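You operate a simulated robot arm through the tools that you are given. There is no shell and no other tool. Be economical: measure what you need, move in short steps, check, and stop when the job is done.

You run a simulated robot arm. Do the job below in one go: nothing can be reset, and whatever is moved stays where it is left.

## Task
Rub the chalk off the small grey box on the turntable, turned to SIDE and bolted.
Fine: seat it, then turn, then push the teal bolt on, then rub; use the brown pad and put it back; the other box stays as it is.

It is judged by the outcome, as a careful person would: the job done as asked, and still so three seconds after it is handed in. It fails if anything else is knocked over, pushed out of place, dropped, spilled or broken.

## Robot
A 7-joint arm with a two-finger parallel gripper, fixed in place. Base frame: the origin is at the foot of the arm, x ahead of it, y to its left, z up; the work surface is at about z = 760. Units: mm, degrees, N and s.
Its first joint turns from -166.0 to 166.0 degrees. Payload 4.4 kg.
The tool frame sits at the grasp point between the pads (the TCP): z along the fingers, y along the line on which they close. The tips reach 23 mm beyond it. The gripper opens to 94 mm. The fingers are 38 mm wide and 10 mm thick; the gripper's body (54 by 96 mm) begins 39 mm behind the TCP.
Orientation is that of the tool frame in the base frame, as a unit quaternion [w, x, y, z]. With the fingers straight down and closing along the base's y, the tool's x points along the base's -x, its y along +y and its z along -z.

## Interface
- The arm moves only by the tool arm_command. Its argument "steps" is a list of rows, each a list of 7 numbers: the turn, a rotation vector about the base's x, y, z in degrees, then the shift along the base's x, y, z in mm, then the gripper command, from -1 (shut) to 1 (fully open), values between in proportion. In form: [[wx, wy, wz, x, y, z, hand], ...]. A call has 1 to 10 rows; each row is the pose to reach, as a shift and turn from the pose commanded when the call began. Rows are played at 5 a second. More than 50 mm and 8.6 degrees between two rows, or a gripper value outside its range, and nothing of the call is played. A pose out of reach is approached as far as the arm can. The call stops where the force on the tool passes 40 N (or 10 N more than at its start, if that is more) or the arm is blocked; 0.2 s more then pass. Each finger travels about 72 mm/s and halts on what it meets, pressing with about 22 N; the grip force reading is that of the motor and also rises with nothing between the fingers. The clock runs only during rows and for 0.2 s after the last one: add rows that repeat a pose to give the fingers time. It gives the time, the measured TCP pose, the force on the tool (base axes), the opening and the grip force at its end, in the units of the frame above (readings bear some noise).
- Cameras (640 x 400 px; columns grow to the right, rows downward): "scene" is fixed at [221.4, -499.6, 1548.2]; the picture's right is [0.65, -0.76, 0.00], its down [-0.43, -0.37, -0.82] and it looks along [0.63, 0.53, -0.57] (base axes); focal length 325 px, centre (320, 200). "wrist" rides on the gripper at [86, 16, -74] in the tool frame; the picture's right is [-0.18, 0.98, 0.00], its down [-0.58, -0.11, -0.81] and it looks along [-0.79, -0.15, 0.59] (tool axes); focal length 243 px, centre (320, 200). There is no depth. A picture from a camera that has moved, and an enlarged one, comes with that camera's place and axes in the base frame and with its lens.
- snapshot(camera): a new picture of that camera. No time passes.
- enlarge(camera, box): a new picture of the part [left, top, right, bottom] of that camera's present view, enlarged. No time passes.
- hand_in(): hands the job in; it is judged then, once.

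Go step by step. Nothing tells you positions but the pictures and the camera data: compare them with the known pose of the tool, close in by small moves and look again before you grip or let go. The budget is 120 turns and 64 pictures, counting those below and the enlarged ones. Unless the task says otherwise, let go and move clear before handing in, and close with one line.

The tools are called after "Call:" by a JSON object that holds its "name" and its "arguments". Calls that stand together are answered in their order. arm_command: Moves the arm, as the interface text tells. Its arguments: {"type":"object","properties":{"steps":{"type":"array"}},"required":["steps"]} The other tools are called the same way: snapshot (camera) takes a picture; enlarge (camera, box) takes an enlarged picture of a part of a camera's view; hand_in () hands the job in.

At the start:

```text
time_s: 0.0
eef_pos: [612.5, 30.3, 1140.5]
tcp_rot: [0.0, 0.0, 1.0, 0.0]
ft_force: [-0.5, -0.5, -0.3]
opening: 94.1
finger_force: 0.0
```

scene: 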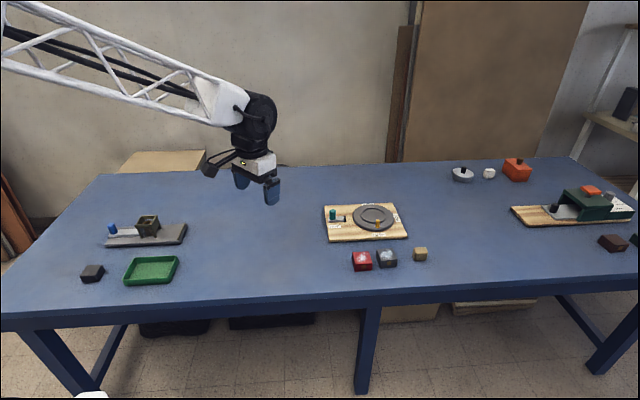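
wrist: 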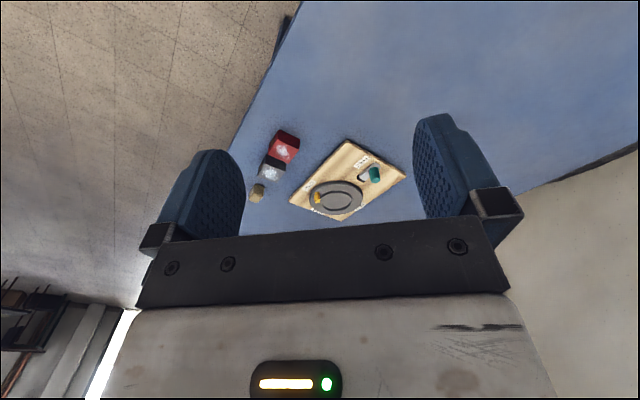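

I see a turntable board in mid-table, with a red box, a small grey box and a tan/brown pad in front of it. I'll look closer before moving.

Call:
{"name": "enlarge", "arguments": {"camera": "scene", "box": [310, 190, 440, 280]}}

Call:
{"name": "enlarge", "arguments": {"camera": "wrist", "box": [240, 110, 420, 230]}}

```text
4.44 times, centred on (375, 235) of scene
camera zoom: at [221.4, -499.6, 1548.2], right [0.65, -0.76, 0.0], down [-0.43, -0.37, -0.82], along [0.63, 0.53, -0.57], focal length 1445 px, centre (76, 44)
```

zoom: 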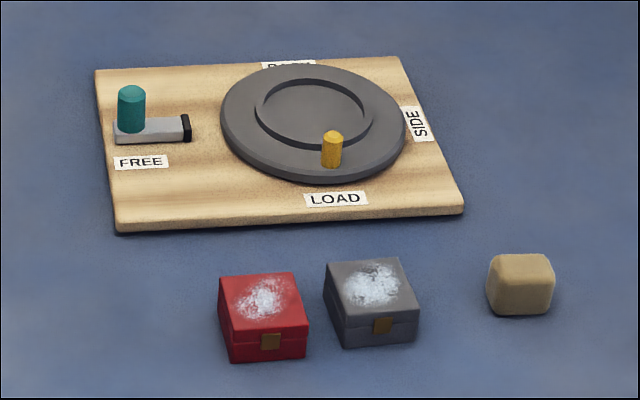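

```text
3.33 times, centred on (330, 170) of wrist
camera zoom: at [525.0, 46.2, 1214.5], right [0.18, 0.98, 0.0], down [0.58, -0.11, 0.81], along [0.79, -0.15, -0.59], focal length 809 px, centre (287, 300)
```

zoom: 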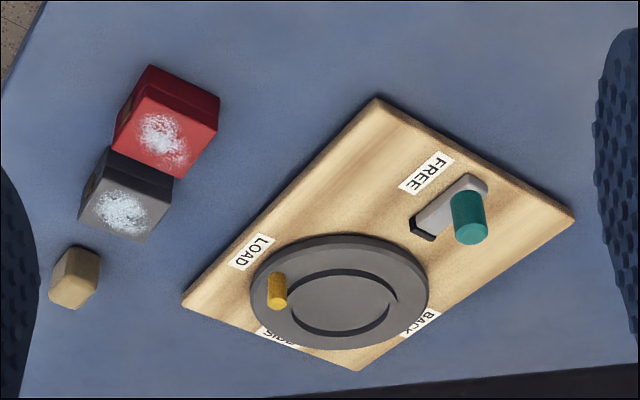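

The turntable centre comes out near (1105,-15), the grey box near (947,-163) and the tan block near (1035,-244). These are far out, so I'll need a tilted tool. Next I'll check which block is the "brown pad".

Call:
{"name": "enlarge", "arguments": {"camera": "scene", "box": [60, 200, 200, 300]}}

Call:
{"name": "enlarge", "arguments": {"camera": "scene", "box": [440, 140, 640, 265]}}

```text
4.00 times, centred on (130, 250) of scene
camera zoom: at [221.4, -499.6, 1548.2], right [0.65, -0.76, 0.0], down [-0.43, -0.37, -0.82], along [0.63, 0.53, -0.57], focal length 1300 px, centre (1080, 0)
```

zoom: 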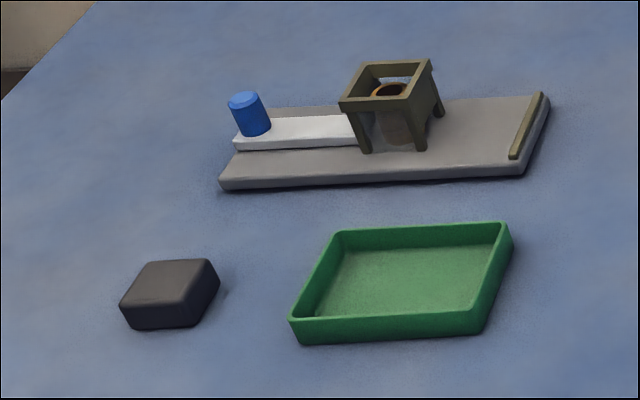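

```text
3.20 times, centred on (540, 202) of scene
camera zoom: at [221.4, -499.6, 1548.2], right [0.65, -0.76, 0.0], down [-0.43, -0.37, -0.82], along [0.63, 0.53, -0.57], focal length 1040 px, centre (-384, 192)
```

zoom: 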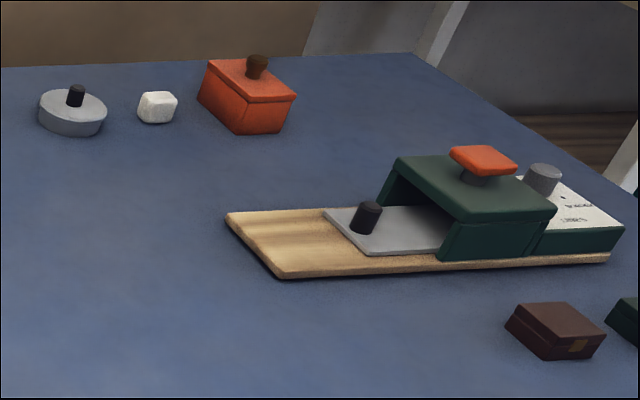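

The tan block is the brown pad; the other blocks belong to other stations. I'll yaw the tool 45° to match the board and box, while moving outward at a safe height.

Call:
{"name": "arm_command", "arguments": {"steps": [[0, 0, 7.5, 40, 0, 0, 1], [0, 0, 15, 80, 0, 0, 1], [0, 0, 22.5, 120, 0, 0, 1], [0, 0, 30, 160, 0, -20, 1], [0, 0, 37.5, 200, 0, -40, 1], [0, 0, 45, 240, 0, -60, 1], [0, 0, 45, 240, 0, -60, 1]]}}

Call:
{"name": "arm_command", "arguments": {"steps": [[5.3, -5.3, 0, 30, -5, -20, 1], [10.6, -10.6, 0, 60, -10, -40, 1], [15.9, -15.9, 0, 90, -15, -60, 1], [21.2, -21.2, 0, 120, -20, -80, 1], [26.5, -26.5, 0, 150, -25, -100, 1], [28.3, -28.3, 0, 180, -30, -120, 1], [28.3, -28.3, 0, 210, -40, -140, 1], [28.3, -28.3, 0, 240, -45, -160, 1], [28.3, -28.3, 0, 250, -45, -180, 1], [28.3, -28.3, 0, 250, -45, -180, 1]]}}

```text
time_s: 1.6
eef_pos: [854.0, 28.0, 1081.8]
tcp_rot: [0.0, -0.383, 0.924, 0.0]
ft_force: [1.2, 0.3, 0.3]
opening: 94.0
finger_force: 0.0
```

```text
time_s: 3.8
eef_pos: [1104.1, -15.2, 900.8]
tcp_rot: [0.316, -0.36, 0.868, 0.131]
ft_force: [-0.8, 0.5, -0.3]
opening: 94.1
finger_force: 0.0
```

The arm reaches over the turntable with a 40° tilt. I'll look here to calibrate and check that it can go lower.

Call:
{"name": "arm_command", "arguments": {"steps": [[0, 0, 0, 0, 0, -25, 1], [0, 0, 0, 0, 0, -45, 1], [0, 0, 0, 0, 0, -45, 1]]}}

Call:
{"name": "enlarge", "arguments": {"camera": "scene", "box": [310, 180, 440, 280]}}

Call:
{"name": "snapshot", "arguments": {"camera": "wrist"}}

```text
time_s: 4.6
eef_pos: [1103.3, -15.2, 857.2]
tcp_rot: [0.316, -0.36, 0.868, 0.131]
ft_force: [-0.2, 0.0, -0.3]
opening: 94.1
finger_force: 0.0
```

```text
4.00 times, centred on (375, 230) of scene
camera zoom: at [221.4, -499.6, 1548.2], right [0.65, -0.76, 0.0], down [-0.43, -0.37, -0.82], along [0.63, 0.53, -0.57], focal length 1300 px, centre (100, 80)
```

zoom: 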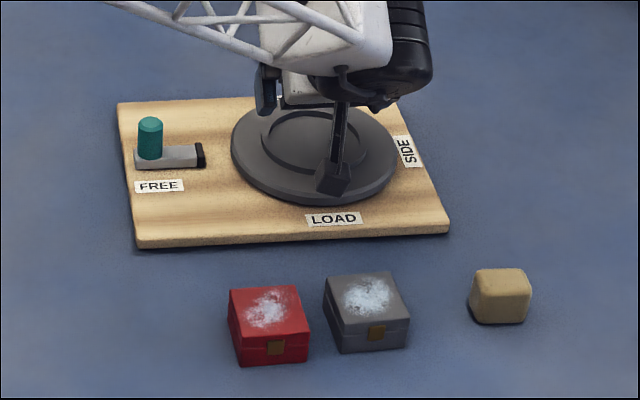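

```text
56 pictures are left
camera wrist: at [1009.7, -84.5, 857.2], right [-0.6, 0.79, 0.12], down [0.02, -0.13, 0.99], along [0.8, 0.59, 0.06], focal length 243 px, centre (320, 200)
```

wrist: 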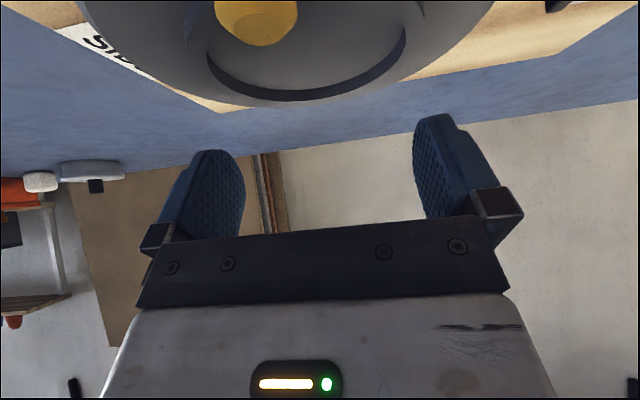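

At 40° the wrist camera hangs as low as the TCP, so I'll try 25° of tilt and see if it still reaches.

Call:
{"name": "arm_command", "arguments": {"steps": [[-5.3, 5.3, 0, 0, 0, 0, 1], [-10.6, 10.6, 0, 0, 0, 0, 1], [-10.6, 10.6, 0, 0, 0, 0, 1], [-10.6, 10.6, 0, 0, 0, -20, 1], [-10.6, 10.6, 0, 0, 0, -20, 1]]}}

Call:
{"name": "snapshot", "arguments": {"camera": "wrist"}}

```text
time_s: 5.8
eef_pos: [1104.0, -14.5, 834.8]
tcp_rot: [0.2, -0.374, 0.902, 0.083]
ft_force: [-0.7, 0.5, -0.4]
opening: 94.4
finger_force: 0.1
```

```text
55 pictures are left
camera wrist: at [1013.3, -81.0, 865.2], right [-0.58, 0.81, 0.08], down [0.21, 0.05, 0.98], along [0.79, 0.58, -0.2], focal length 243 px, centre (320, 200)
```

wrist: 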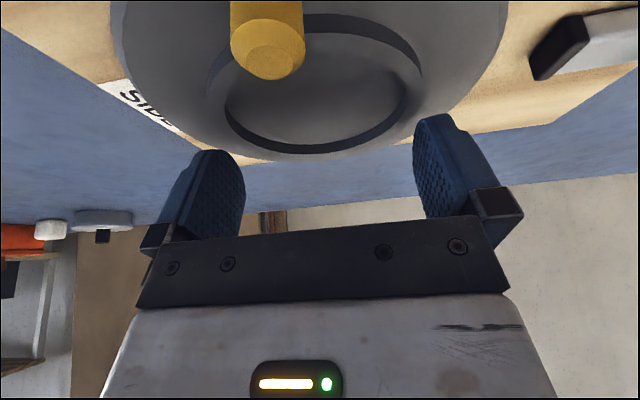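

It reaches at 25° too. Now I'll lift and go above the grey box, staying high.

Call:
{"name": "arm_command", "arguments": {"steps": [[0, 0, 0, 0, 0, 40, 1], [0, 0, 0, -30, -30, 65, 1], [0, 0, 0, -60, -60, 65, 1], [0, 0, 0, -90, -90, 65, 1], [0, 0, 0, -120, -120, 65, 1], [0, 0, 0, -157, -150, 65, 1], [0, 0, 0, -157, -150, 65, 1]]}}

Call:
{"name": "enlarge", "arguments": {"camera": "scene", "box": [320, 190, 440, 280]}}

Call:
{"name": "snapshot", "arguments": {"camera": "wrist"}}

```text
time_s: 7.4
eef_pos: [945.0, -166.9, 900.2]
tcp_rot: [0.2, -0.374, 0.902, 0.083]
ft_force: [-0.3, 0.1, 0.5]
opening: 93.8
finger_force: 0.0
```

```text
4.44 times, centred on (380, 235) of scene
camera zoom: at [221.4, -499.6, 1548.2], right [0.65, -0.76, 0.0], down [-0.43, -0.37, -0.82], along [0.63, 0.53, -0.57], focal length 1445 px, centre (53, 44)
```

zoom: 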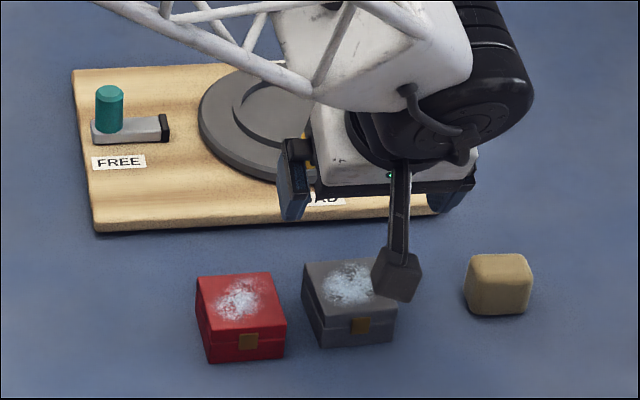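

```text
53 pictures are left
camera wrist: at [855.1, -232.5, 930.8], right [-0.58, 0.81, 0.08], down [0.21, 0.05, 0.98], along [0.79, 0.58, -0.2], focal length 243 px, centre (320, 200)
```

wrist: 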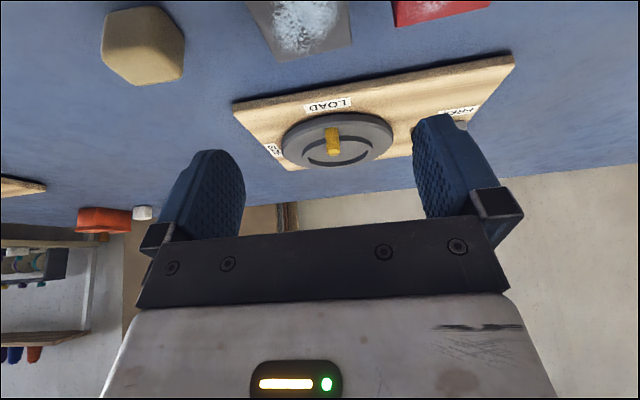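

I'll back off so that the wrist camera sees the whole grey box from this orientation.

Call:
{"name": "arm_command", "arguments": {"steps": [[0, 0, 0, -35, -35, 0, 1], [0, 0, 0, -70, -70, 0, 1], [0, 0, 0, -70, -70, 0, 1]]}}

Call:
{"name": "snapshot", "arguments": {"camera": "wrist"}}

Call:
{"name": "enlarge", "arguments": {"camera": "scene", "box": [330, 190, 410, 240]}}

```text
time_s: 8.2
eef_pos: [874.8, -237.2, 902.8]
tcp_rot: [0.2, -0.374, 0.902, 0.083]
ft_force: [0.4, 0.2, 0.5]
opening: 94.4
finger_force: 0.0
```

```text
52 pictures are left
camera wrist: at [783.1, -303.7, 932.3], right [-0.58, 0.81, 0.08], down [0.21, 0.05, 0.98], along [0.79, 0.58, -0.2], focal length 243 px, centre (320, 200)
```

wrist: 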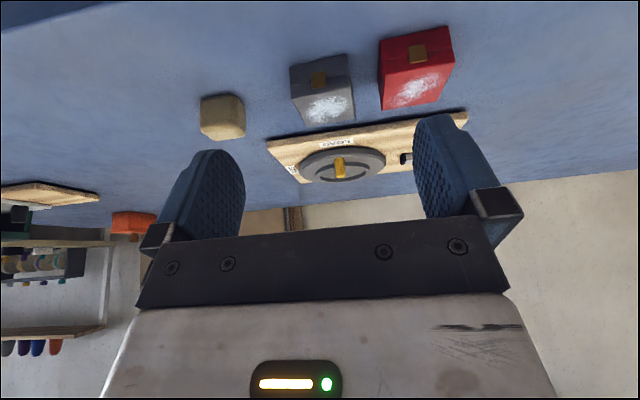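

```text
8.00 times, centred on (370, 215) of scene
camera zoom: at [221.4, -499.6, 1548.2], right [0.65, -0.76, 0.0], down [-0.43, -0.37, -0.82], along [0.63, 0.53, -0.57], focal length 2601 px, centre (-80, 80)
```

zoom: 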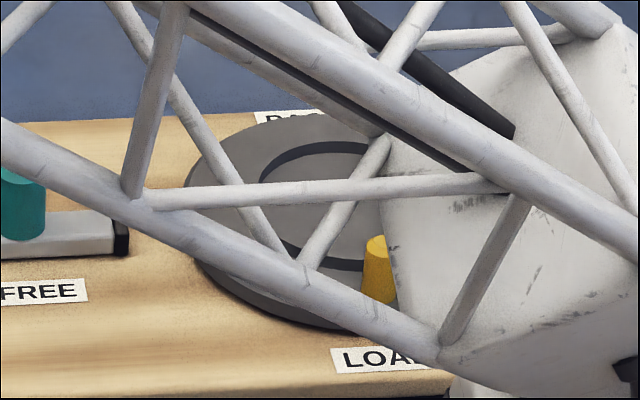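

Enlarging the boxes in this view.

Call:
{"name": "enlarge", "arguments": {"camera": "wrist", "box": [190, 15, 470, 190]}}

```text
2.29 times, centred on (330, 102) of wrist
camera zoom: at [783.1, -303.7, 932.3], right [-0.58, 0.81, 0.08], down [0.21, 0.05, 0.98], along [0.79, 0.58, -0.2], focal length 555 px, centre (297, 423)
```

zoom: 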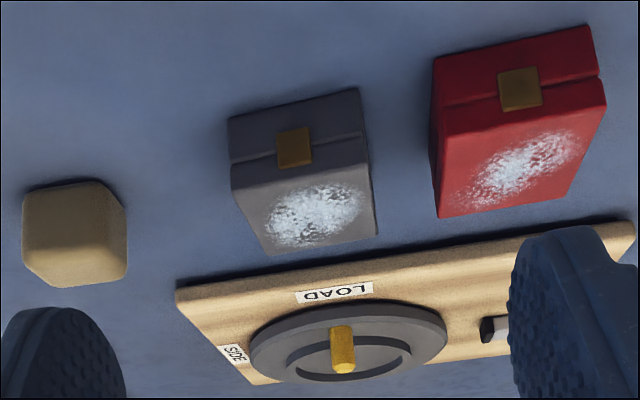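

The grey box is about 55 x 55 x 33 mm, centred near (953.5,-162), with its yaw about 3.5° off the 45° line. There is a gap of roughly 28 mm to the red box. I'll align above it with a partial opening.

Call:
{"name": "arm_command", "arguments": {"steps": [[0, 0, 3.5, 37, 34, 0, 0.617], [0, 0, 3.5, 74, 67.7, 0, 0.617], [0, 0, 3.5, 74, 67.7, -40, 0.617], [0, 0, 3.5, 74, 67.7, -65, 0.617], [0, 0, 3.5, 74, 67.7, -65, 0.617], [0, 0, 3.5, 74, 67.7, -65, 0.617]]}}

Call:
{"name": "enlarge", "arguments": {"camera": "scene", "box": [340, 220, 436, 280]}}

Call:
{"name": "snapshot", "arguments": {"camera": "wrist"}}

```text
refused: row 1 steps farther than a row can; nothing moved
```

```text
6.67 times, centred on (388, 250) of scene
camera zoom: at [221.4, -499.6, 1548.2], right [0.65, -0.76, 0.0], down [-0.43, -0.37, -0.82], along [0.63, 0.53, -0.57], focal length 2167 px, centre (-133, -133)
```

zoom: 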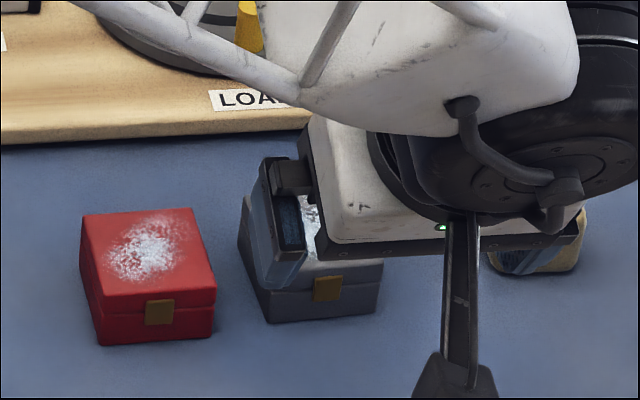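

```text
48 pictures are left
camera wrist: at [783.1, -303.7, 932.3], right [-0.58, 0.81, 0.08], down [0.21, 0.05, 0.98], along [0.79, 0.58, -0.2], focal length 243 px, centre (320, 200)
```

wrist: 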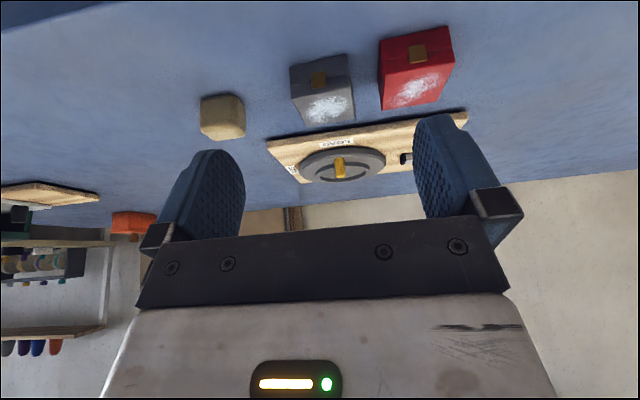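

That row was a hair over the step limit; I'll use smaller rows.

Call:
{"name": "arm_command", "arguments": {"steps": [[0, 0, 2, 25, 23, 0, 0.617], [0, 0, 3.5, 50, 46, 0, 0.617], [0, 0, 3.5, 74, 67.7, 0, 0.617], [0, 0, 3.5, 74, 67.7, -35, 0.617], [0, 0, 3.5, 74, 67.7, -65, 0.617], [0, 0, 3.5, 74, 67.7, -65, 0.617], [0, 0, 3.5, 74, 67.7, -65, 0.617]]}}

```text
time_s: 9.8
eef_pos: [950.5, -169.4, 836.3]
tcp_rot: [0.198, -0.401, 0.89, 0.09]
ft_force: [0.4, -0.2, 0.0]
opening: 75.9
finger_force: 0.0
```

Call:
{"name": "enlarge", "arguments": {"camera": "scene", "box": [340, 220, 436, 280]}}

Call:
{"name": "snapshot", "arguments": {"camera": "wrist"}}

```text
6.67 times, centred on (388, 250) of scene
camera zoom: at [221.4, -499.6, 1548.2], right [0.65, -0.76, 0.0], down [-0.43, -0.37, -0.82], along [0.63, 0.53, -0.57], focal length 2167 px, centre (-133, -133)
```

zoom: 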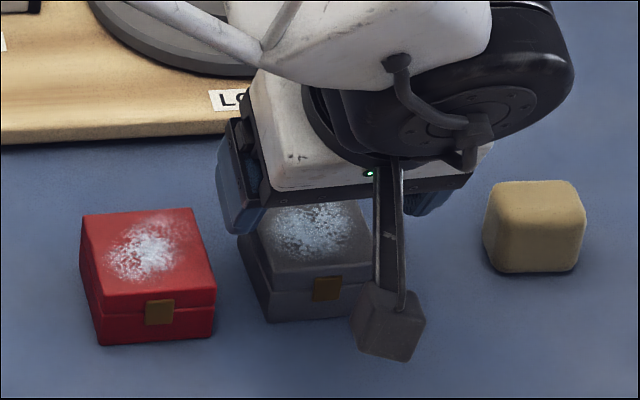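

```text
46 pictures are left
camera wrist: at [863.4, -239.9, 866.0], right [-0.63, 0.78, 0.08], down [0.2, 0.07, 0.98], along [0.75, 0.63, -0.2], focal length 243 px, centre (320, 200)
```

wrist: 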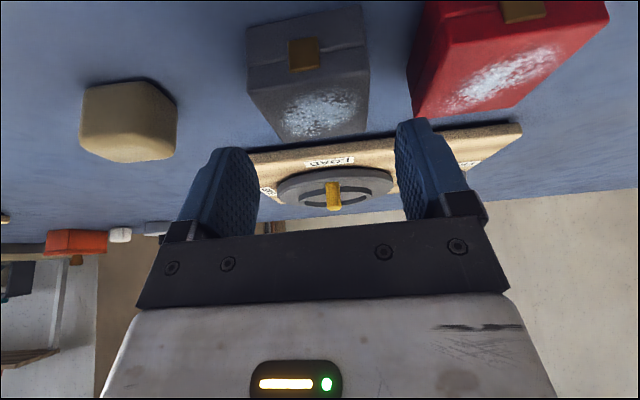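

The fingers straddle the box well. I'll lower to grip height and look before closing.

Call:
{"name": "arm_command", "arguments": {"steps": [[0, 0, 0, 0, 0, -15, 0.617], [0, 0, 0, 0, 0, -28, 0.617], [0, 0, 0, 0, 0, -40, 0.617], [0, 0, 0, 0, 0, -40, 0.617]]}}

Call:
{"name": "enlarge", "arguments": {"camera": "scene", "box": [340, 220, 436, 280]}}

```text
time_s: 10.8
eef_pos: [949.6, -169.0, 796.7]
tcp_rot: [0.198, -0.4, 0.89, 0.089]
ft_force: [-0.2, 0.2, 0.6]
opening: 76.0
finger_force: 0.1
```

```text
6.67 times, centred on (388, 250) of scene
camera zoom: at [221.4, -499.6, 1548.2], right [0.65, -0.76, 0.0], down [-0.43, -0.37, -0.82], along [0.63, 0.53, -0.57], focal length 2167 px, centre (-133, -133)
```

zoom: 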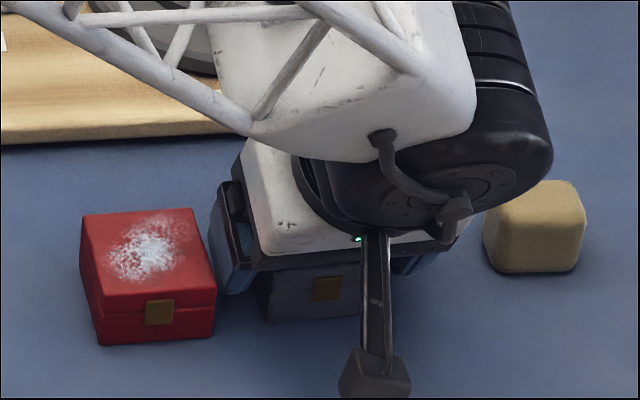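

It is in position with no contact force, so I'll close the gripper.

Call:
{"name": "arm_command", "arguments": {"steps": [[0, 0, 0, 0, 0, 0, 0.2], [0, 0, 0, 0, 0, 0, 0.0], [0, 0, 0, 0, 0, 0, -0.2], [0, 0, 0, 0, 0, 0, -0.2], [0, 0, 0, 0, 0, 0, -0.2], [0, 0, 0, 0, 0, 0, -0.2]]}}

```text
time_s: 12.2
eef_pos: [949.8, -168.1, 796.7]
tcp_rot: [0.198, -0.401, 0.89, 0.089]
ft_force: [0.0, 0.2, 0.3]
opening: 55.3
finger_force: 22.3
```

The box is gripped at 55.3 mm. I'll lift it and check that it hangs level.

Call:
{"name": "arm_command", "arguments": {"steps": [[0, 0, 0, 0, 0, 15, -0.2], [0, 0, 0, 0, 0, 40, -0.2], [0, 0, 0, 0, 0, 75, -0.2], [0, 0, 0, 0, 0, 75, -0.2]]}}

Call:
{"name": "snapshot", "arguments": {"camera": "wrist"}}

Call:
{"name": "enlarge", "arguments": {"camera": "scene", "box": [340, 200, 436, 260]}}

```text
time_s: 13.2
eef_pos: [950.7, -167.3, 871.4]
tcp_rot: [0.197, -0.402, 0.89, 0.09]
ft_force: [0.0, 0.3, 0.3]
opening: 37.5
finger_force: 0.1
```

```text
44 pictures are left
camera wrist: at [863.7, -239.5, 900.7], right [-0.63, 0.78, 0.08], down [0.2, 0.07, 0.98], along [0.75, 0.63, -0.2], focal length 243 px, centre (320, 200)
```

wrist: 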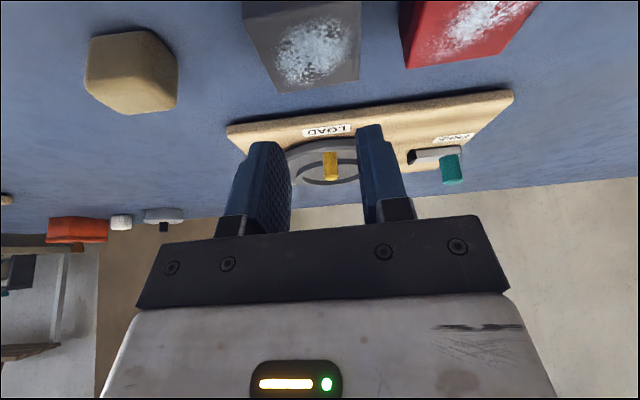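

```text
6.67 times, centred on (388, 230) of scene
camera zoom: at [221.4, -499.6, 1548.2], right [0.65, -0.76, 0.0], down [-0.43, -0.37, -0.82], along [0.63, 0.53, -0.57], focal length 2167 px, centre (-133, 0)
```

zoom: 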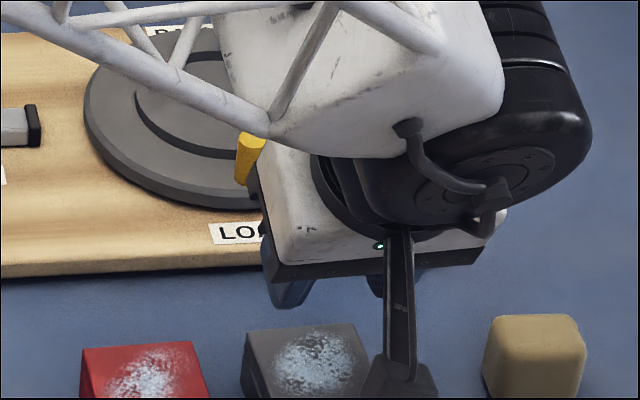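

The box slipped out: the fingers are now at 37 mm and the box still stands in place. I'll go back deeper, grip with the full close command and lift slowly.

Call:
{"name": "arm_command", "arguments": {"steps": [[0, 0, 0, 0, 0, 0, 0.617], [0, 0, 0, 0, 0, 0, 0.617], [0, 0, 0, 0, 0, 0, 0.617], [0, 0, 0, 1.5, 1.5, -30, 0.617], [0, 0, 0, 1.5, 1.5, -55, 0.617], [0, 0, 0, 1.5, 1.5, -70, 0.617], [0, 0, 0, 1.5, 1.5, -76, 0.617], [0, 0, 0, 1.5, 1.5, -80, 0.617], [0, 0, 0, 1.5, 1.5, -80, 0.617]]}}

Call:
{"name": "arm_command", "arguments": {"steps": [[0, 0, 0, 0, 0, 0, 0.3], [0, 0, 0, 0, 0, 0, 0.1], [0, 0, 0, 0, 0, 0, -1], [0, 0, 0, 0, 0, 0, -1], [0, 0, 0, 0, 0, 0, -1], [0, 0, 0, 0, 0, 0, -1], [0, 0, 0, 0, 0, 1, -1], [0, 0, 0, 0, 0, 3, -1], [0, 0, 0, 0, 0, 6, -1], [0, 0, 0, 0, 0, 9, -1]]}}

Call:
{"name": "snapshot", "arguments": {"camera": "wrist"}}

```text
time_s: 15.2
eef_pos: [950.8, -165.5, 789.9]
tcp_rot: [0.199, -0.401, 0.89, 0.089]
ft_force: [-0.3, -0.6, -1.0]
opening: 76.2
finger_force: 0.1
```

```text
time_s: 17.4
eef_pos: [951.4, -166.0, 799.6]
tcp_rot: [0.198, -0.401, 0.89, 0.089]
ft_force: [0.4, -0.1, -0.5]
opening: 55.6
finger_force: 21.7
```

```text
42 pictures are left
camera wrist: at [865.3, -237.2, 830.2], right [-0.63, 0.78, 0.08], down [0.2, 0.07, 0.98], along [0.75, 0.63, -0.2], focal length 243 px, centre (320, 200)
```

wrist: 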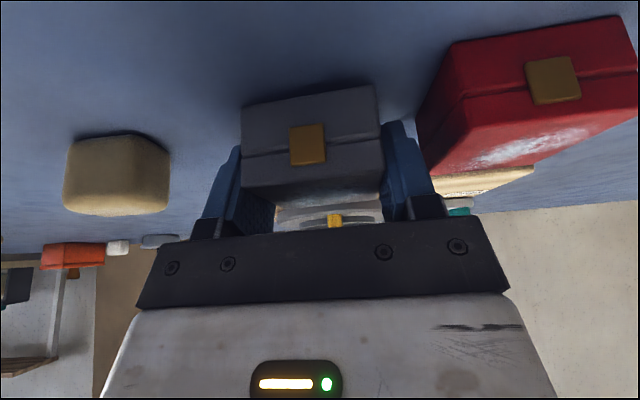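

It may be held now. I'll lift slowly a little further and check.

Call:
{"name": "arm_command", "arguments": {"steps": [[0, 0, 0, 0, 0, 4, -1], [0, 0, 0, 0, 0, 8, -1], [0, 0, 0, 0, 0, 12, -1], [0, 0, 0, 0, 0, 16, -1], [0, 0, 0, 0, 0, 20, -1], [0, 0, 0, 0, 0, 20, -1]]}}

Call:
{"name": "snapshot", "arguments": {"camera": "wrist"}}

```text
time_s: 18.8
eef_pos: [951.6, -166.0, 818.4]
tcp_rot: [0.197, -0.401, 0.89, 0.089]
ft_force: [0.4, -0.3, 0.1]
opening: 55.7
finger_force: 22.0
```

```text
41 pictures are left
camera wrist: at [864.9, -237.4, 849.7], right [-0.63, 0.78, 0.08], down [0.2, 0.07, 0.98], along [0.75, 0.63, -0.2], focal length 243 px, centre (320, 200)
```

wrist: 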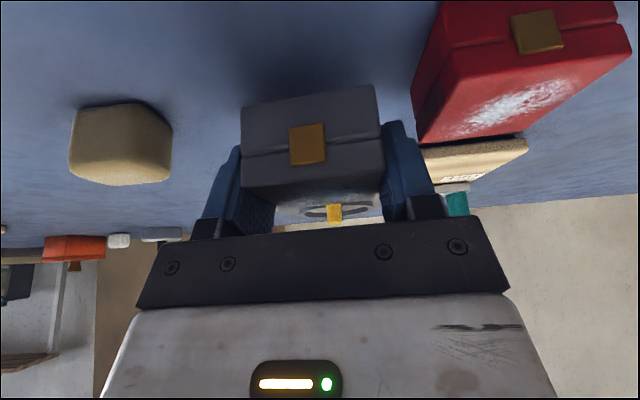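

The box is held and level. I'll carry it slowly, above peg height, to hover over the ring (centre estimated at (1102,-15)).

Call:
{"name": "arm_command", "arguments": {"steps": [[0, 0, 0, 0, 0, 6, -1], [0, 0, 0, 0, 0, 14, -1], [0, 0, 0, 0, 0, 22, -1], [0, 0, 0, 0, 0, 30, -1], [0, 0, 0, 0, 0, 38, -1], [0, 0, 0, 0, 0, 46, -1], [0, 0, 0, 4, 4, 54, -1], [0, 0, 0, 12, 12, 60, -1], [0, 0, 0, 22, 22, 60, -1], [0, 0, 0, 32, 32, 60, -1]]}}

Call:
{"name": "arm_command", "arguments": {"steps": [[0, 0, 0, 12, 12, 0, -1], [0, 0, 0, 25, 25, 0, -1], [0, 0, 0, 38, 38, 0, -1], [0, 0, 0, 51, 51, 0, -1], [0, 0, 0, 64, 64, 0, -1], [0, 0, 0, 77, 77, 0, -1], [0, 0, 0, 90, 90, 0, -1], [0, 0, 0, 103, 103, 0, -1], [0, 0, 0, 113, 111, 0, -1], [0, 0, 0, 116.8, 115, 0, -1]]}}

Call:
{"name": "enlarge", "arguments": {"camera": "scene", "box": [320, 180, 416, 240]}}

Call:
{"name": "snapshot", "arguments": {"camera": "wrist"}}

```text
time_s: 21.0
eef_pos: [984.1, -132.9, 882.1]
tcp_rot: [0.198, -0.401, 0.89, 0.089]
ft_force: [0.0, 0.1, -0.4]
opening: 55.6
finger_force: 22.3
```

```text
time_s: 23.2
eef_pos: [1102.2, -18.2, 879.3]
tcp_rot: [0.196, -0.401, 0.89, 0.089]
ft_force: [0.1, -0.3, -0.5]
opening: 55.8
finger_force: 22.3
```

```text
6.67 times, centred on (368, 210) of scene
camera zoom: at [221.4, -499.6, 1548.2], right [0.65, -0.76, 0.0], down [-0.43, -0.37, -0.82], along [0.63, 0.53, -0.57], focal length 2167 px, centre (0, 133)
```

zoom: 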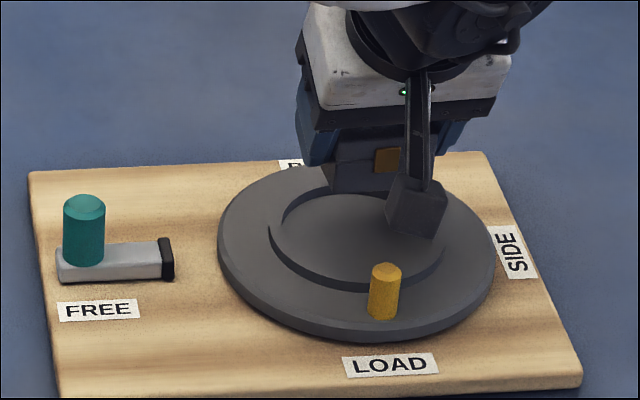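

```text
39 pictures are left
camera wrist: at [1014.7, -90.2, 910.4], right [-0.63, 0.78, 0.08], down [0.2, 0.07, 0.98], along [0.75, 0.63, -0.2], focal length 243 px, centre (320, 200)
```

wrist: 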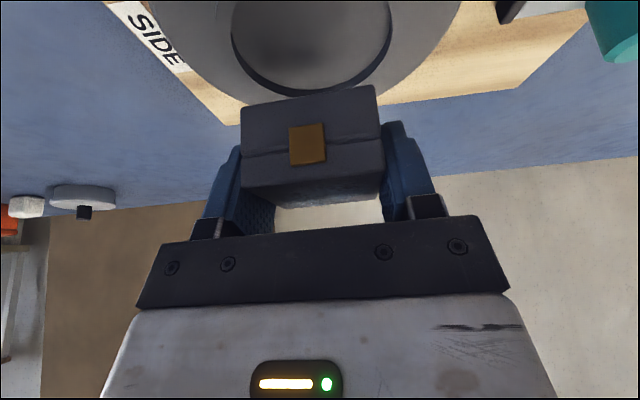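

The box hovers centred over the ring, within a millimetre or two by the wrist view. I'll lower it until it is just above the lip, and look.

Call:
{"name": "arm_command", "arguments": {"steps": [[0, 0, 0, 0, 0, -8, -1], [0, 0, 0, 0, 0, -16, -1], [0, 0, 0, 0, 0, -24, -1], [0, 0, 0, 0, 0, -32, -1], [0, 0, 0, 0, 0, -38, -1], [0, 0, 0, 0, 0, -44, -1], [0, 0, 0, 0, 0, -48, -1], [0, 0, 0, 0, 0, -50, -1], [0, 0, 0, 0, 0, -50, -1]]}}

Call:
{"name": "enlarge", "arguments": {"camera": "scene", "box": [320, 180, 416, 240]}}

Call:
{"name": "snapshot", "arguments": {"camera": "wrist"}}

```text
time_s: 25.2
eef_pos: [1099.8, -19.5, 830.6]
tcp_rot: [0.199, -0.4, 0.89, 0.089]
ft_force: [0.0, 0.9, -1.1]
opening: 55.6
finger_force: 22.6
```

```text
6.67 times, centred on (368, 210) of scene
camera zoom: at [221.4, -499.6, 1548.2], right [0.65, -0.76, 0.0], down [-0.43, -0.37, -0.82], along [0.63, 0.53, -0.57], focal length 2167 px, centre (0, 133)
```

zoom: 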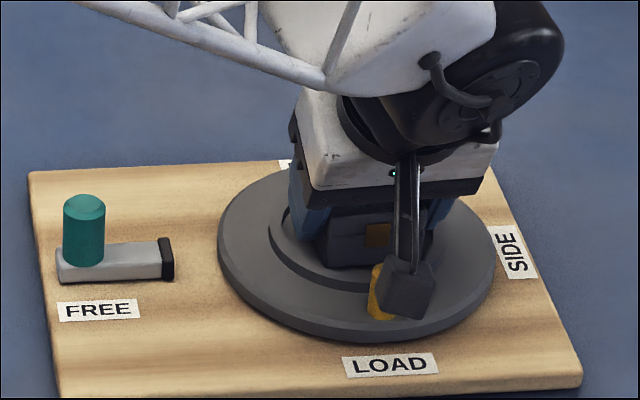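

```text
37 pictures are left
camera wrist: at [1014.1, -90.5, 859.7], right [-0.63, 0.78, 0.08], down [0.2, 0.07, 0.98], along [0.75, 0.63, -0.2], focal length 243 px, centre (320, 200)
```

wrist: 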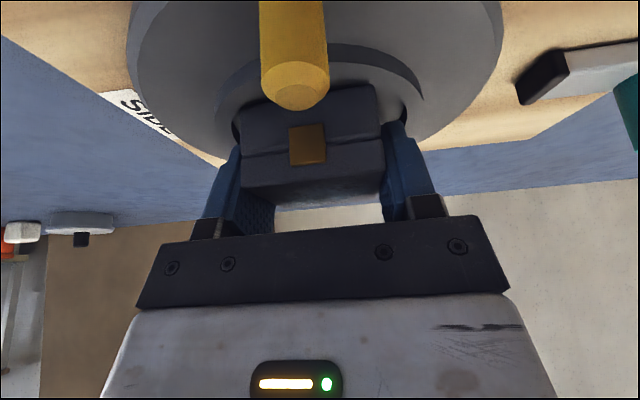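

Box placement looks right. Now I'll lower in small steps, watching the force.

Call:
{"name": "arm_command", "arguments": {"steps": [[0, 0, 0, 0, 0, -2, -1], [0, 0, 0, 0, 0, -4, -1], [0, 0, 0, 0, 0, -6, -1], [0, 0, 0, 0, 0, -6, -1]]}}

Call:
{"name": "arm_command", "arguments": {"steps": [[0, 0, 0, 0, 0, -1.5, -1], [0, 0, 0, 0, 0, -3, -1], [0, 0, 0, 0, 0, -3, -1]]}}

```text
time_s: 26.2
eef_pos: [1101.8, -18.6, 826.2]
tcp_rot: [0.198, -0.401, 0.89, 0.088]
ft_force: [-3.4, -0.8, 18.3]
opening: 55.6
finger_force: 22.1
```

```text
time_s: 26.8
eef_pos: [1101.7, -18.3, 824.8]
tcp_rot: [0.2, -0.401, 0.89, 0.088]
ft_force: [-0.6, -0.2, 4.0]
opening: 55.7
finger_force: 21.8
stopped in row 3: the force on the tool passed its limit (the readings are from after the stop); the commanded pose is now the measured one
```

Contact came at TCP z≈826. I need to see whether that is the floor or the lip.

Call:
{"name": "enlarge", "arguments": {"camera": "scene", "box": [345, 190, 409, 230]}}

Call:
{"name": "enlarge", "arguments": {"camera": "wrist", "box": [200, 0, 456, 160]}}

```text
10.00 times, centred on (377, 210) of scene
camera zoom: at [221.4, -499.6, 1548.2], right [0.65, -0.76, 0.0], down [-0.43, -0.37, -0.82], along [0.63, 0.53, -0.57], focal length 3251 px, centre (-250, 100)
```

zoom: 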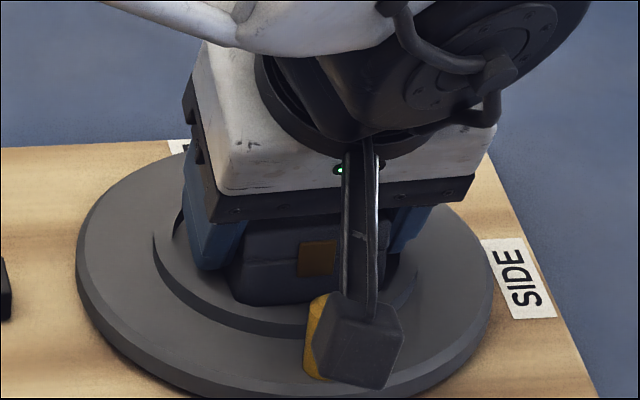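

```text
2.50 times, centred on (328, 80) of wrist
camera zoom: at [1015.0, -90.4, 854.7], right [-0.63, 0.78, 0.08], down [0.2, 0.07, 0.98], along [0.75, 0.63, -0.2], focal length 606 px, centre (300, 500)
```

zoom: 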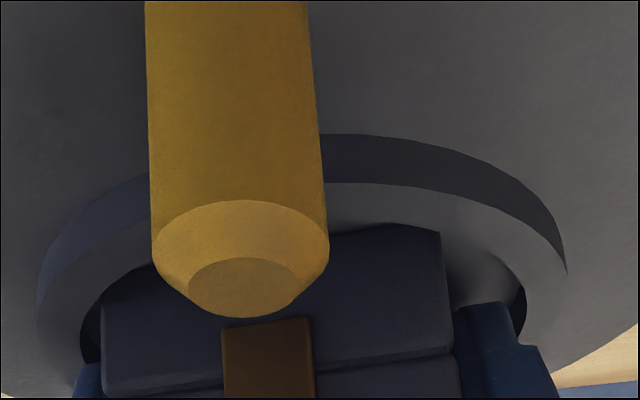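

The holder is a raised ring with an inner radius of about 44 mm, so the box has a few millimetres' margin. I'll open slightly within the ring, rise, and inspect.

Call:
{"name": "arm_command", "arguments": {"steps": [[0, 0, 0, 0, 0, 0, 0.3], [0, 0, 0, 0, 0, 0, 0.3], [0, 0, 0, 0, 0, 0, 0.3], [0, 0, 0, 0, 0, 6, 0.3], [0, 0, 0, 0, 0, 12, 0.3], [0, 0, 0, 0, 0, 20, 0.45], [0, 0, 0, 0, 0, 40, 0.6], [0, 0, 0, 0, 0, 70, 0.6], [0, 0, 0, 0, 0, 70, 0.6]]}}

Call:
{"name": "arm_command", "arguments": {"steps": [[0, 0, 0, -30, -35, 10, 0.6], [0, 0, 0, -60, -65, 20, 0.6], [0, 0, 0, -60, -65, 20, 0.6]]}}

Call:
{"name": "enlarge", "arguments": {"camera": "wrist", "box": [200, 0, 456, 160]}}

Call:
{"name": "enlarge", "arguments": {"camera": "scene", "box": [345, 190, 409, 230]}}

```text
time_s: 28.8
eef_pos: [1101.8, -20.5, 893.8]
tcp_rot: [0.199, -0.402, 0.889, 0.089]
ft_force: [-1.2, 0.2, -1.1]
opening: 75.2
finger_force: 0.0
```

```text
time_s: 29.6
eef_pos: [1039.8, -82.4, 916.2]
tcp_rot: [0.199, -0.401, 0.89, 0.089]
ft_force: [-0.1, 0.1, -0.3]
opening: 74.9
finger_force: 0.0
```

```text
2.50 times, centred on (328, 80) of wrist
camera zoom: at [953.9, -153.9, 945.1], right [-0.63, 0.78, 0.08], down [0.2, 0.07, 0.98], along [0.75, 0.63, -0.2], focal length 606 px, centre (300, 500)
```

zoom: 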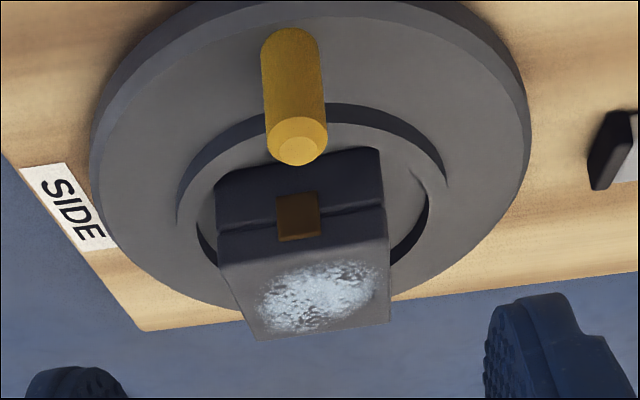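

```text
10.00 times, centred on (377, 210) of scene
camera zoom: at [221.4, -499.6, 1548.2], right [0.65, -0.76, 0.0], down [-0.43, -0.37, -0.82], along [0.63, 0.53, -0.57], focal length 3251 px, centre (-250, 100)
```

zoom: 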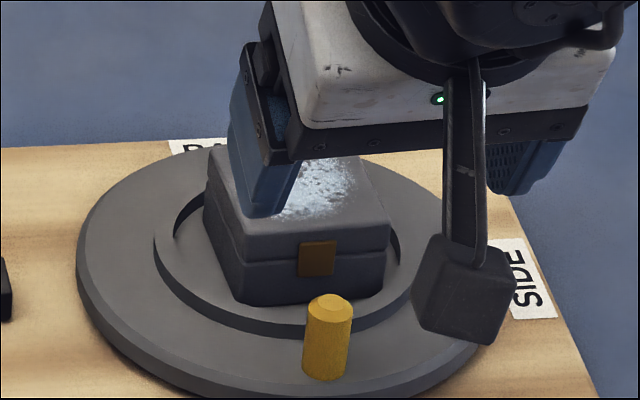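

I need to judge whether the box sits inside the ring or on its lip, so I'll enlarge more.

Call:
{"name": "enlarge", "arguments": {"camera": "wrist", "box": [256, 30, 384, 110]}}

Call:
{"name": "enlarge", "arguments": {"camera": "scene", "box": [357, 203, 389, 223]}}

```text
5.00 times, centred on (320, 70) of wrist
camera zoom: at [953.9, -153.9, 945.1], right [-0.63, 0.78, 0.08], down [0.2, 0.07, 0.98], along [0.75, 0.63, -0.2], focal length 1213 px, centre (320, 850)
```

zoom: 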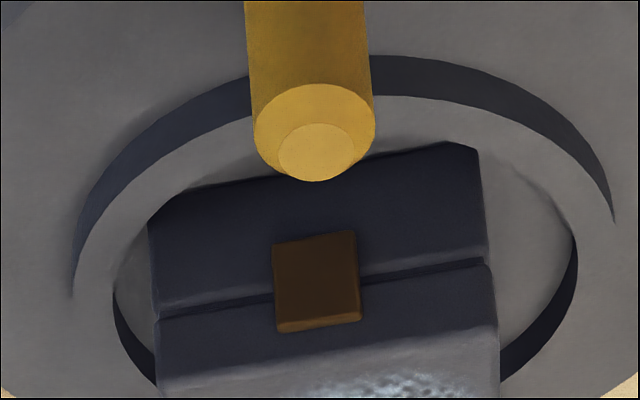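

```text
16.00 times, centred on (373, 213) of scene
camera zoom: at [221.4, -499.6, 1548.2], right [0.65, -0.76, 0.0], down [-0.43, -0.37, -0.82], along [0.63, 0.53, -0.57], focal length 5201 px, centre (-528, -8)
```

zoom: 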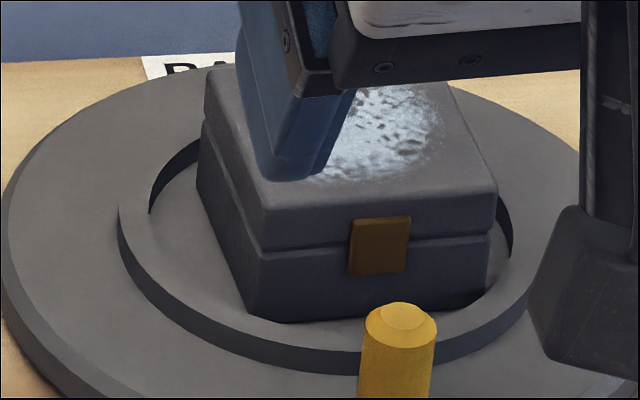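

The close views show the ring lip covering the bottom edge of the box, so the box is level and inside the ring. Before turning, I'll test reach at the SIDE end of the peg's arc (about (1143,-63)) in free air.

Call:
{"name": "arm_command", "arguments": {"steps": [[0, 0, -3.5, 40, 5, 0, 0.0], [0, 0, -3.5, 80, 12, 0, -0.2], [0, 0, -3.5, 103, 19, -5, -0.3], [0, 0, -3.5, 103, 19, -30, -0.3], [0, 0, -3.5, 103, 19, -45, -0.3], [0, 0, -3.5, 103, 19, -45, -0.3]]}}

Call:
{"name": "enlarge", "arguments": {"camera": "scene", "box": [330, 180, 426, 240]}}

```text
time_s: 31.0
eef_pos: [1144.8, -64.4, 868.8]
tcp_rot: [0.202, -0.374, 0.901, 0.083]
ft_force: [-0.2, 1.1, 0.5]
opening: 32.6
finger_force: 0.1
```

```text
6.67 times, centred on (378, 210) of scene
camera zoom: at [221.4, -499.6, 1548.2], right [0.65, -0.76, 0.0], down [-0.43, -0.37, -0.82], along [0.63, 0.53, -0.57], focal length 2167 px, centre (-67, 133)
```

zoom: 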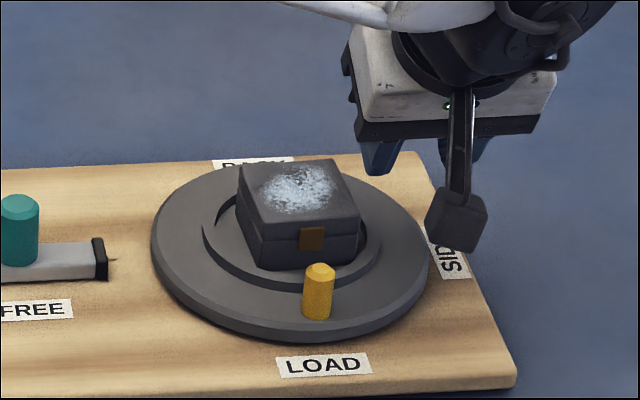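

Reach is fine there. Now I'll go above the yellow peg at LOAD (about (1056,-62)) with the fingers opened to straddle it.

Call:
{"name": "arm_command", "arguments": {"steps": [[0, 0, 0, 0, -5, 20, -0.04], [0, 0, 0, -40, -5, 25, -0.04], [0, 0, 0, -87, 3.3, 20, -0.04], [0, 0, 0, -87, 3.3, 0, -0.04], [0, 0, 0, -87, 3.3, -8, -0.04], [0, 0, 0, -87, 3.3, -8, -0.04]]}}

Call:
{"name": "enlarge", "arguments": {"camera": "scene", "box": [345, 190, 409, 230]}}

Call:
{"name": "snapshot", "arguments": {"camera": "wrist"}}

```text
time_s: 32.4
eef_pos: [1057.4, -60.2, 862.5]
tcp_rot: [0.201, -0.375, 0.901, 0.083]
ft_force: [-0.6, 0.2, 0.0]
opening: 45.0
finger_force: 0.1
```

```text
10.00 times, centred on (377, 210) of scene
camera zoom: at [221.4, -499.6, 1548.2], right [0.65, -0.76, 0.0], down [-0.43, -0.37, -0.82], along [0.63, 0.53, -0.57], focal length 3251 px, centre (-250, 100)
```

zoom: 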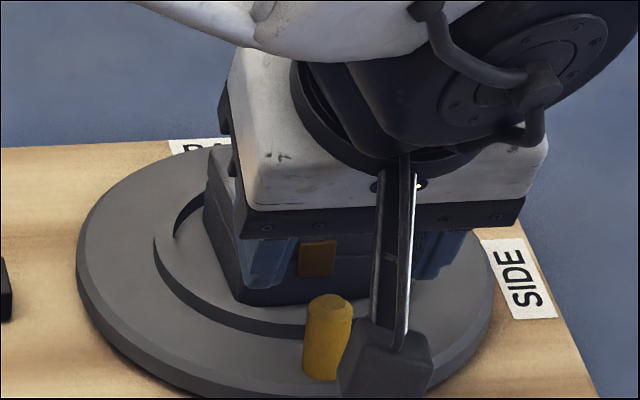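

```text
28 pictures are left
camera wrist: at [966.7, -126.9, 891.2], right [-0.58, 0.81, 0.08], down [0.2, 0.05, 0.98], along [0.79, 0.58, -0.2], focal length 243 px, centre (320, 200)
```

wrist: 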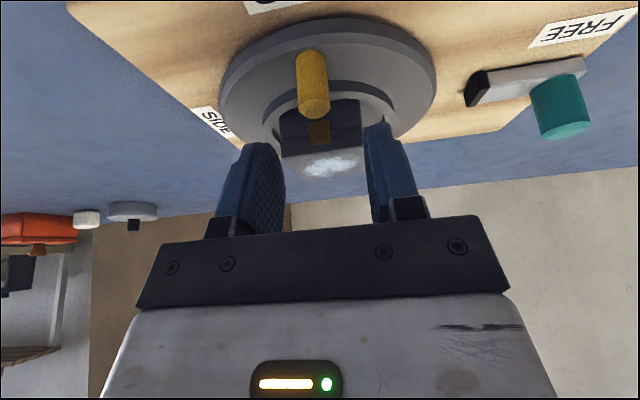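

The peg is centred between the fingers. I'll lower and close on it.

Call:
{"name": "arm_command", "arguments": {"steps": [[0, 0, 0, -1, -1, -10, -0.04], [0, 0, 0, -1, -1, -20, -0.04], [0, 0, 0, -1, -1, -26, -0.04], [0, 0, 0, -1, -1, -26, -0.04]]}}

Call:
{"name": "arm_command", "arguments": {"steps": [[0, 0, 0, 0, 0, 0, -0.3], [0, 0, 0, 0, 0, 0, -0.5], [0, 0, 0, 0, 0, 0, -0.75], [0, 0, 0, 0, 0, 0, -1], [0, 0, 0, 0, 0, 0, -1], [0, 0, 0, 0, 0, 0, -1]]}}

Call:
{"name": "enlarge", "arguments": {"camera": "wrist", "box": [224, 20, 416, 140]}}

```text
time_s: 33.4
eef_pos: [1056.4, -63.0, 835.5]
tcp_rot: [0.203, -0.374, 0.901, 0.082]
ft_force: [-0.1, 0.1, -0.1]
opening: 44.9
finger_force: 0.0
```

```text
time_s: 34.8
eef_pos: [1055.6, -62.4, 835.8]
tcp_rot: [0.202, -0.374, 0.901, 0.084]
ft_force: [-0.3, -0.9, 0.8]
opening: 15.9
finger_force: 22.0
```

```text
3.33 times, centred on (320, 80) of wrist
camera zoom: at [965.8, -128.7, 865.2], right [-0.58, 0.81, 0.08], down [0.21, 0.05, 0.98], along [0.79, 0.58, -0.2], focal length 809 px, centre (320, 600)
```

zoom: 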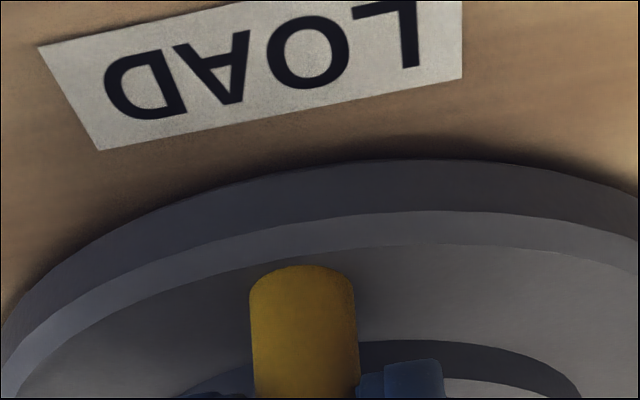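

The peg is gripped (15.9 mm). I'll sweep it along the first third of the arc toward SIDE, watching forces.

Call:
{"name": "arm_command", "arguments": {"steps": [[0, 0, 0, 3, -2.8, 0, -1], [0, 0, 0, 6, -5.3, 0, -1], [0, 0, 0, 9.2, -7.6, 0, -1], [0, 0, 0, 12.6, -9.7, 0, -1], [0, 0, 0, 16.1, -11.6, 0, -1], [0, 0, 0, 19.8, -13.3, 0, -1], [0, 0, 0, 23.5, -14.7, 0, -1], [0, 0, 0, 27.3, -15.8, 0, -1], [0, 0, 0, 27.3, -15.8, 0, -1]]}}

Call:
{"name": "enlarge", "arguments": {"camera": "scene", "box": [330, 185, 410, 235]}}

```text
time_s: 36.8
eef_pos: [1084.6, -77.4, 835.0]
tcp_rot: [0.202, -0.374, 0.902, 0.082]
ft_force: [0.7, 2.4, 5.4]
opening: 15.8
finger_force: 21.8
```

```text
8.00 times, centred on (370, 210) of scene
camera zoom: at [221.4, -499.6, 1548.2], right [0.65, -0.76, 0.0], down [-0.43, -0.37, -0.82], along [0.63, 0.53, -0.57], focal length 2601 px, centre (-80, 120)
```

zoom: 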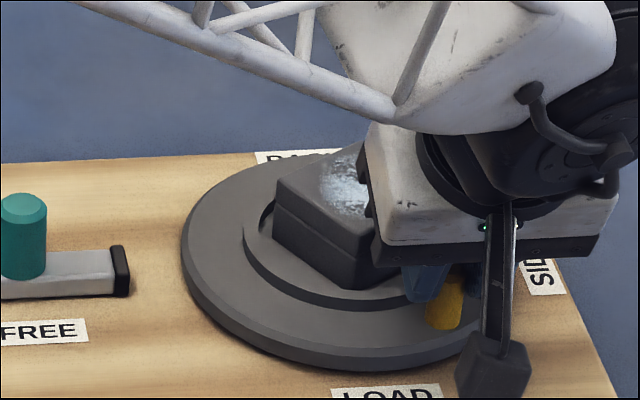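

The disc and box turn together with small forces. I'll continue the arc.

Call:
{"name": "arm_command", "arguments": {"steps": [[0, 0, 0, 3.9, -0.9, 0, -1], [0, 0, 0, 7.8, -1.6, 0, -1], [0, 0, 0, 11.8, -2, 0, -1], [0, 0, 0, 15.8, -2.1, 0, -1], [0, 0, 0, 19.8, -2, 0, -1], [0, 0, 0, 23.8, -1.6, 0, -1], [0, 0, 0, 27.7, -0.9, 0, -1], [0, 0, 0, 31.6, 0, 0, -1], [0, 0, 0, 31.6, 0, 0, -1]]}}

Call:
{"name": "arm_command", "arguments": {"steps": [[0, 0, 0, 3.8, 1.2, 0, -1], [0, 0, 0, 7.5, 2.5, 0, -1], [0, 0, 0, 11.2, 4.2, 0, -1], [0, 0, 0, 14.7, 6.1, 0, -1], [0, 0, 0, 18.1, 8.2, 0, -1], [0, 0, 0, 21.3, 10.5, 0, -1], [0, 0, 0, 24.3, 13, 0, -1], [0, 0, 0, 27.3, 15.8, 0, -1], [0, 0, 0, 27.3, 15.8, 0, -1]]}}

Call:
{"name": "enlarge", "arguments": {"camera": "scene", "box": [330, 185, 410, 235]}}

Call:
{"name": "snapshot", "arguments": {"camera": "wrist"}}

```text
time_s: 38.8
eef_pos: [1114.8, -78.7, 836.2]
tcp_rot: [0.202, -0.374, 0.902, 0.082]
ft_force: [1.5, -5.2, 0.6]
opening: 15.5
finger_force: 22.3
```

```text
time_s: 40.8
eef_pos: [1142.2, -61.8, 835.0]
tcp_rot: [0.202, -0.374, 0.902, 0.082]
ft_force: [9.7, -13.0, 1.8]
opening: 15.5
finger_force: 22.1
```

```text
8.00 times, centred on (370, 210) of scene
camera zoom: at [221.4, -499.6, 1548.2], right [0.65, -0.76, 0.0], down [-0.43, -0.37, -0.82], along [0.63, 0.53, -0.57], focal length 2601 px, centre (-80, 120)
```

zoom: 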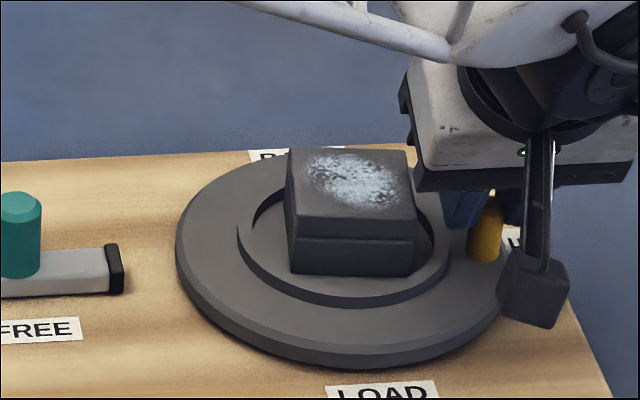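

```text
24 pictures are left
camera wrist: at [1052.3, -129.0, 865.0], right [-0.58, 0.81, 0.08], down [0.2, 0.05, 0.98], along [0.79, 0.58, -0.2], focal length 243 px, centre (320, 200)
```

wrist: 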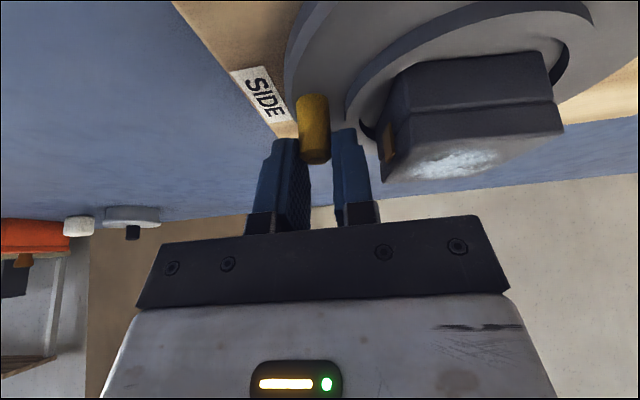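

The peg is near SIDE, perhaps a few degrees short. I'll push further along the tangent and feel for a stop.

Call:
{"name": "arm_command", "arguments": {"steps": [[0, 0, 0, 1.4, 0, 0, -1], [0, 0, 0, 2.5, 1.2, 0, -1], [0, 0, 0, 3.5, 2.3, 0, -1], [0, 0, 0, 3.5, 2.3, 0, -1]]}}

Call:
{"name": "arm_command", "arguments": {"steps": [[0, 0, 0, 1, 1.1, 0, -1], [0, 0, 0, 2, 2.2, 0, -1], [0, 0, 0, 2, 2.2, 0, -1]]}}

Call:
{"name": "enlarge", "arguments": {"camera": "scene", "box": [320, 180, 416, 240]}}

```text
time_s: 41.8
eef_pos: [1145.2, -59.6, 834.8]
tcp_rot: [0.202, -0.375, 0.901, 0.083]
ft_force: [3.8, -7.4, 6.1]
opening: 15.7
finger_force: 21.7
```

```text
time_s: 42.6
eef_pos: [1147.7, -57.9, 834.5]
tcp_rot: [0.202, -0.374, 0.901, 0.082]
ft_force: [11.7, -15.4, 4.4]
opening: 15.6
finger_force: 22.1
```

```text
6.67 times, centred on (368, 210) of scene
camera zoom: at [221.4, -499.6, 1548.2], right [0.65, -0.76, 0.0], down [-0.43, -0.37, -0.82], along [0.63, 0.53, -0.57], focal length 2167 px, centre (0, 133)
```

zoom: 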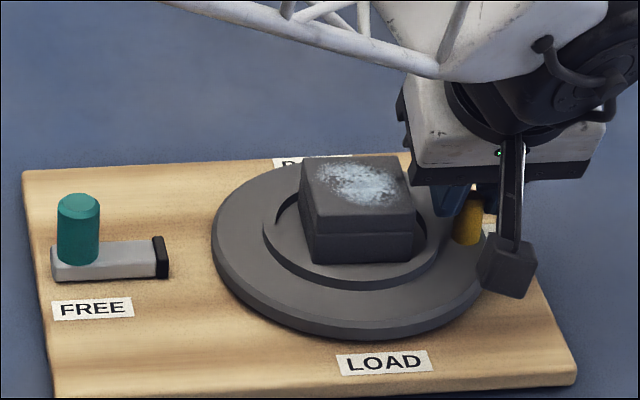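

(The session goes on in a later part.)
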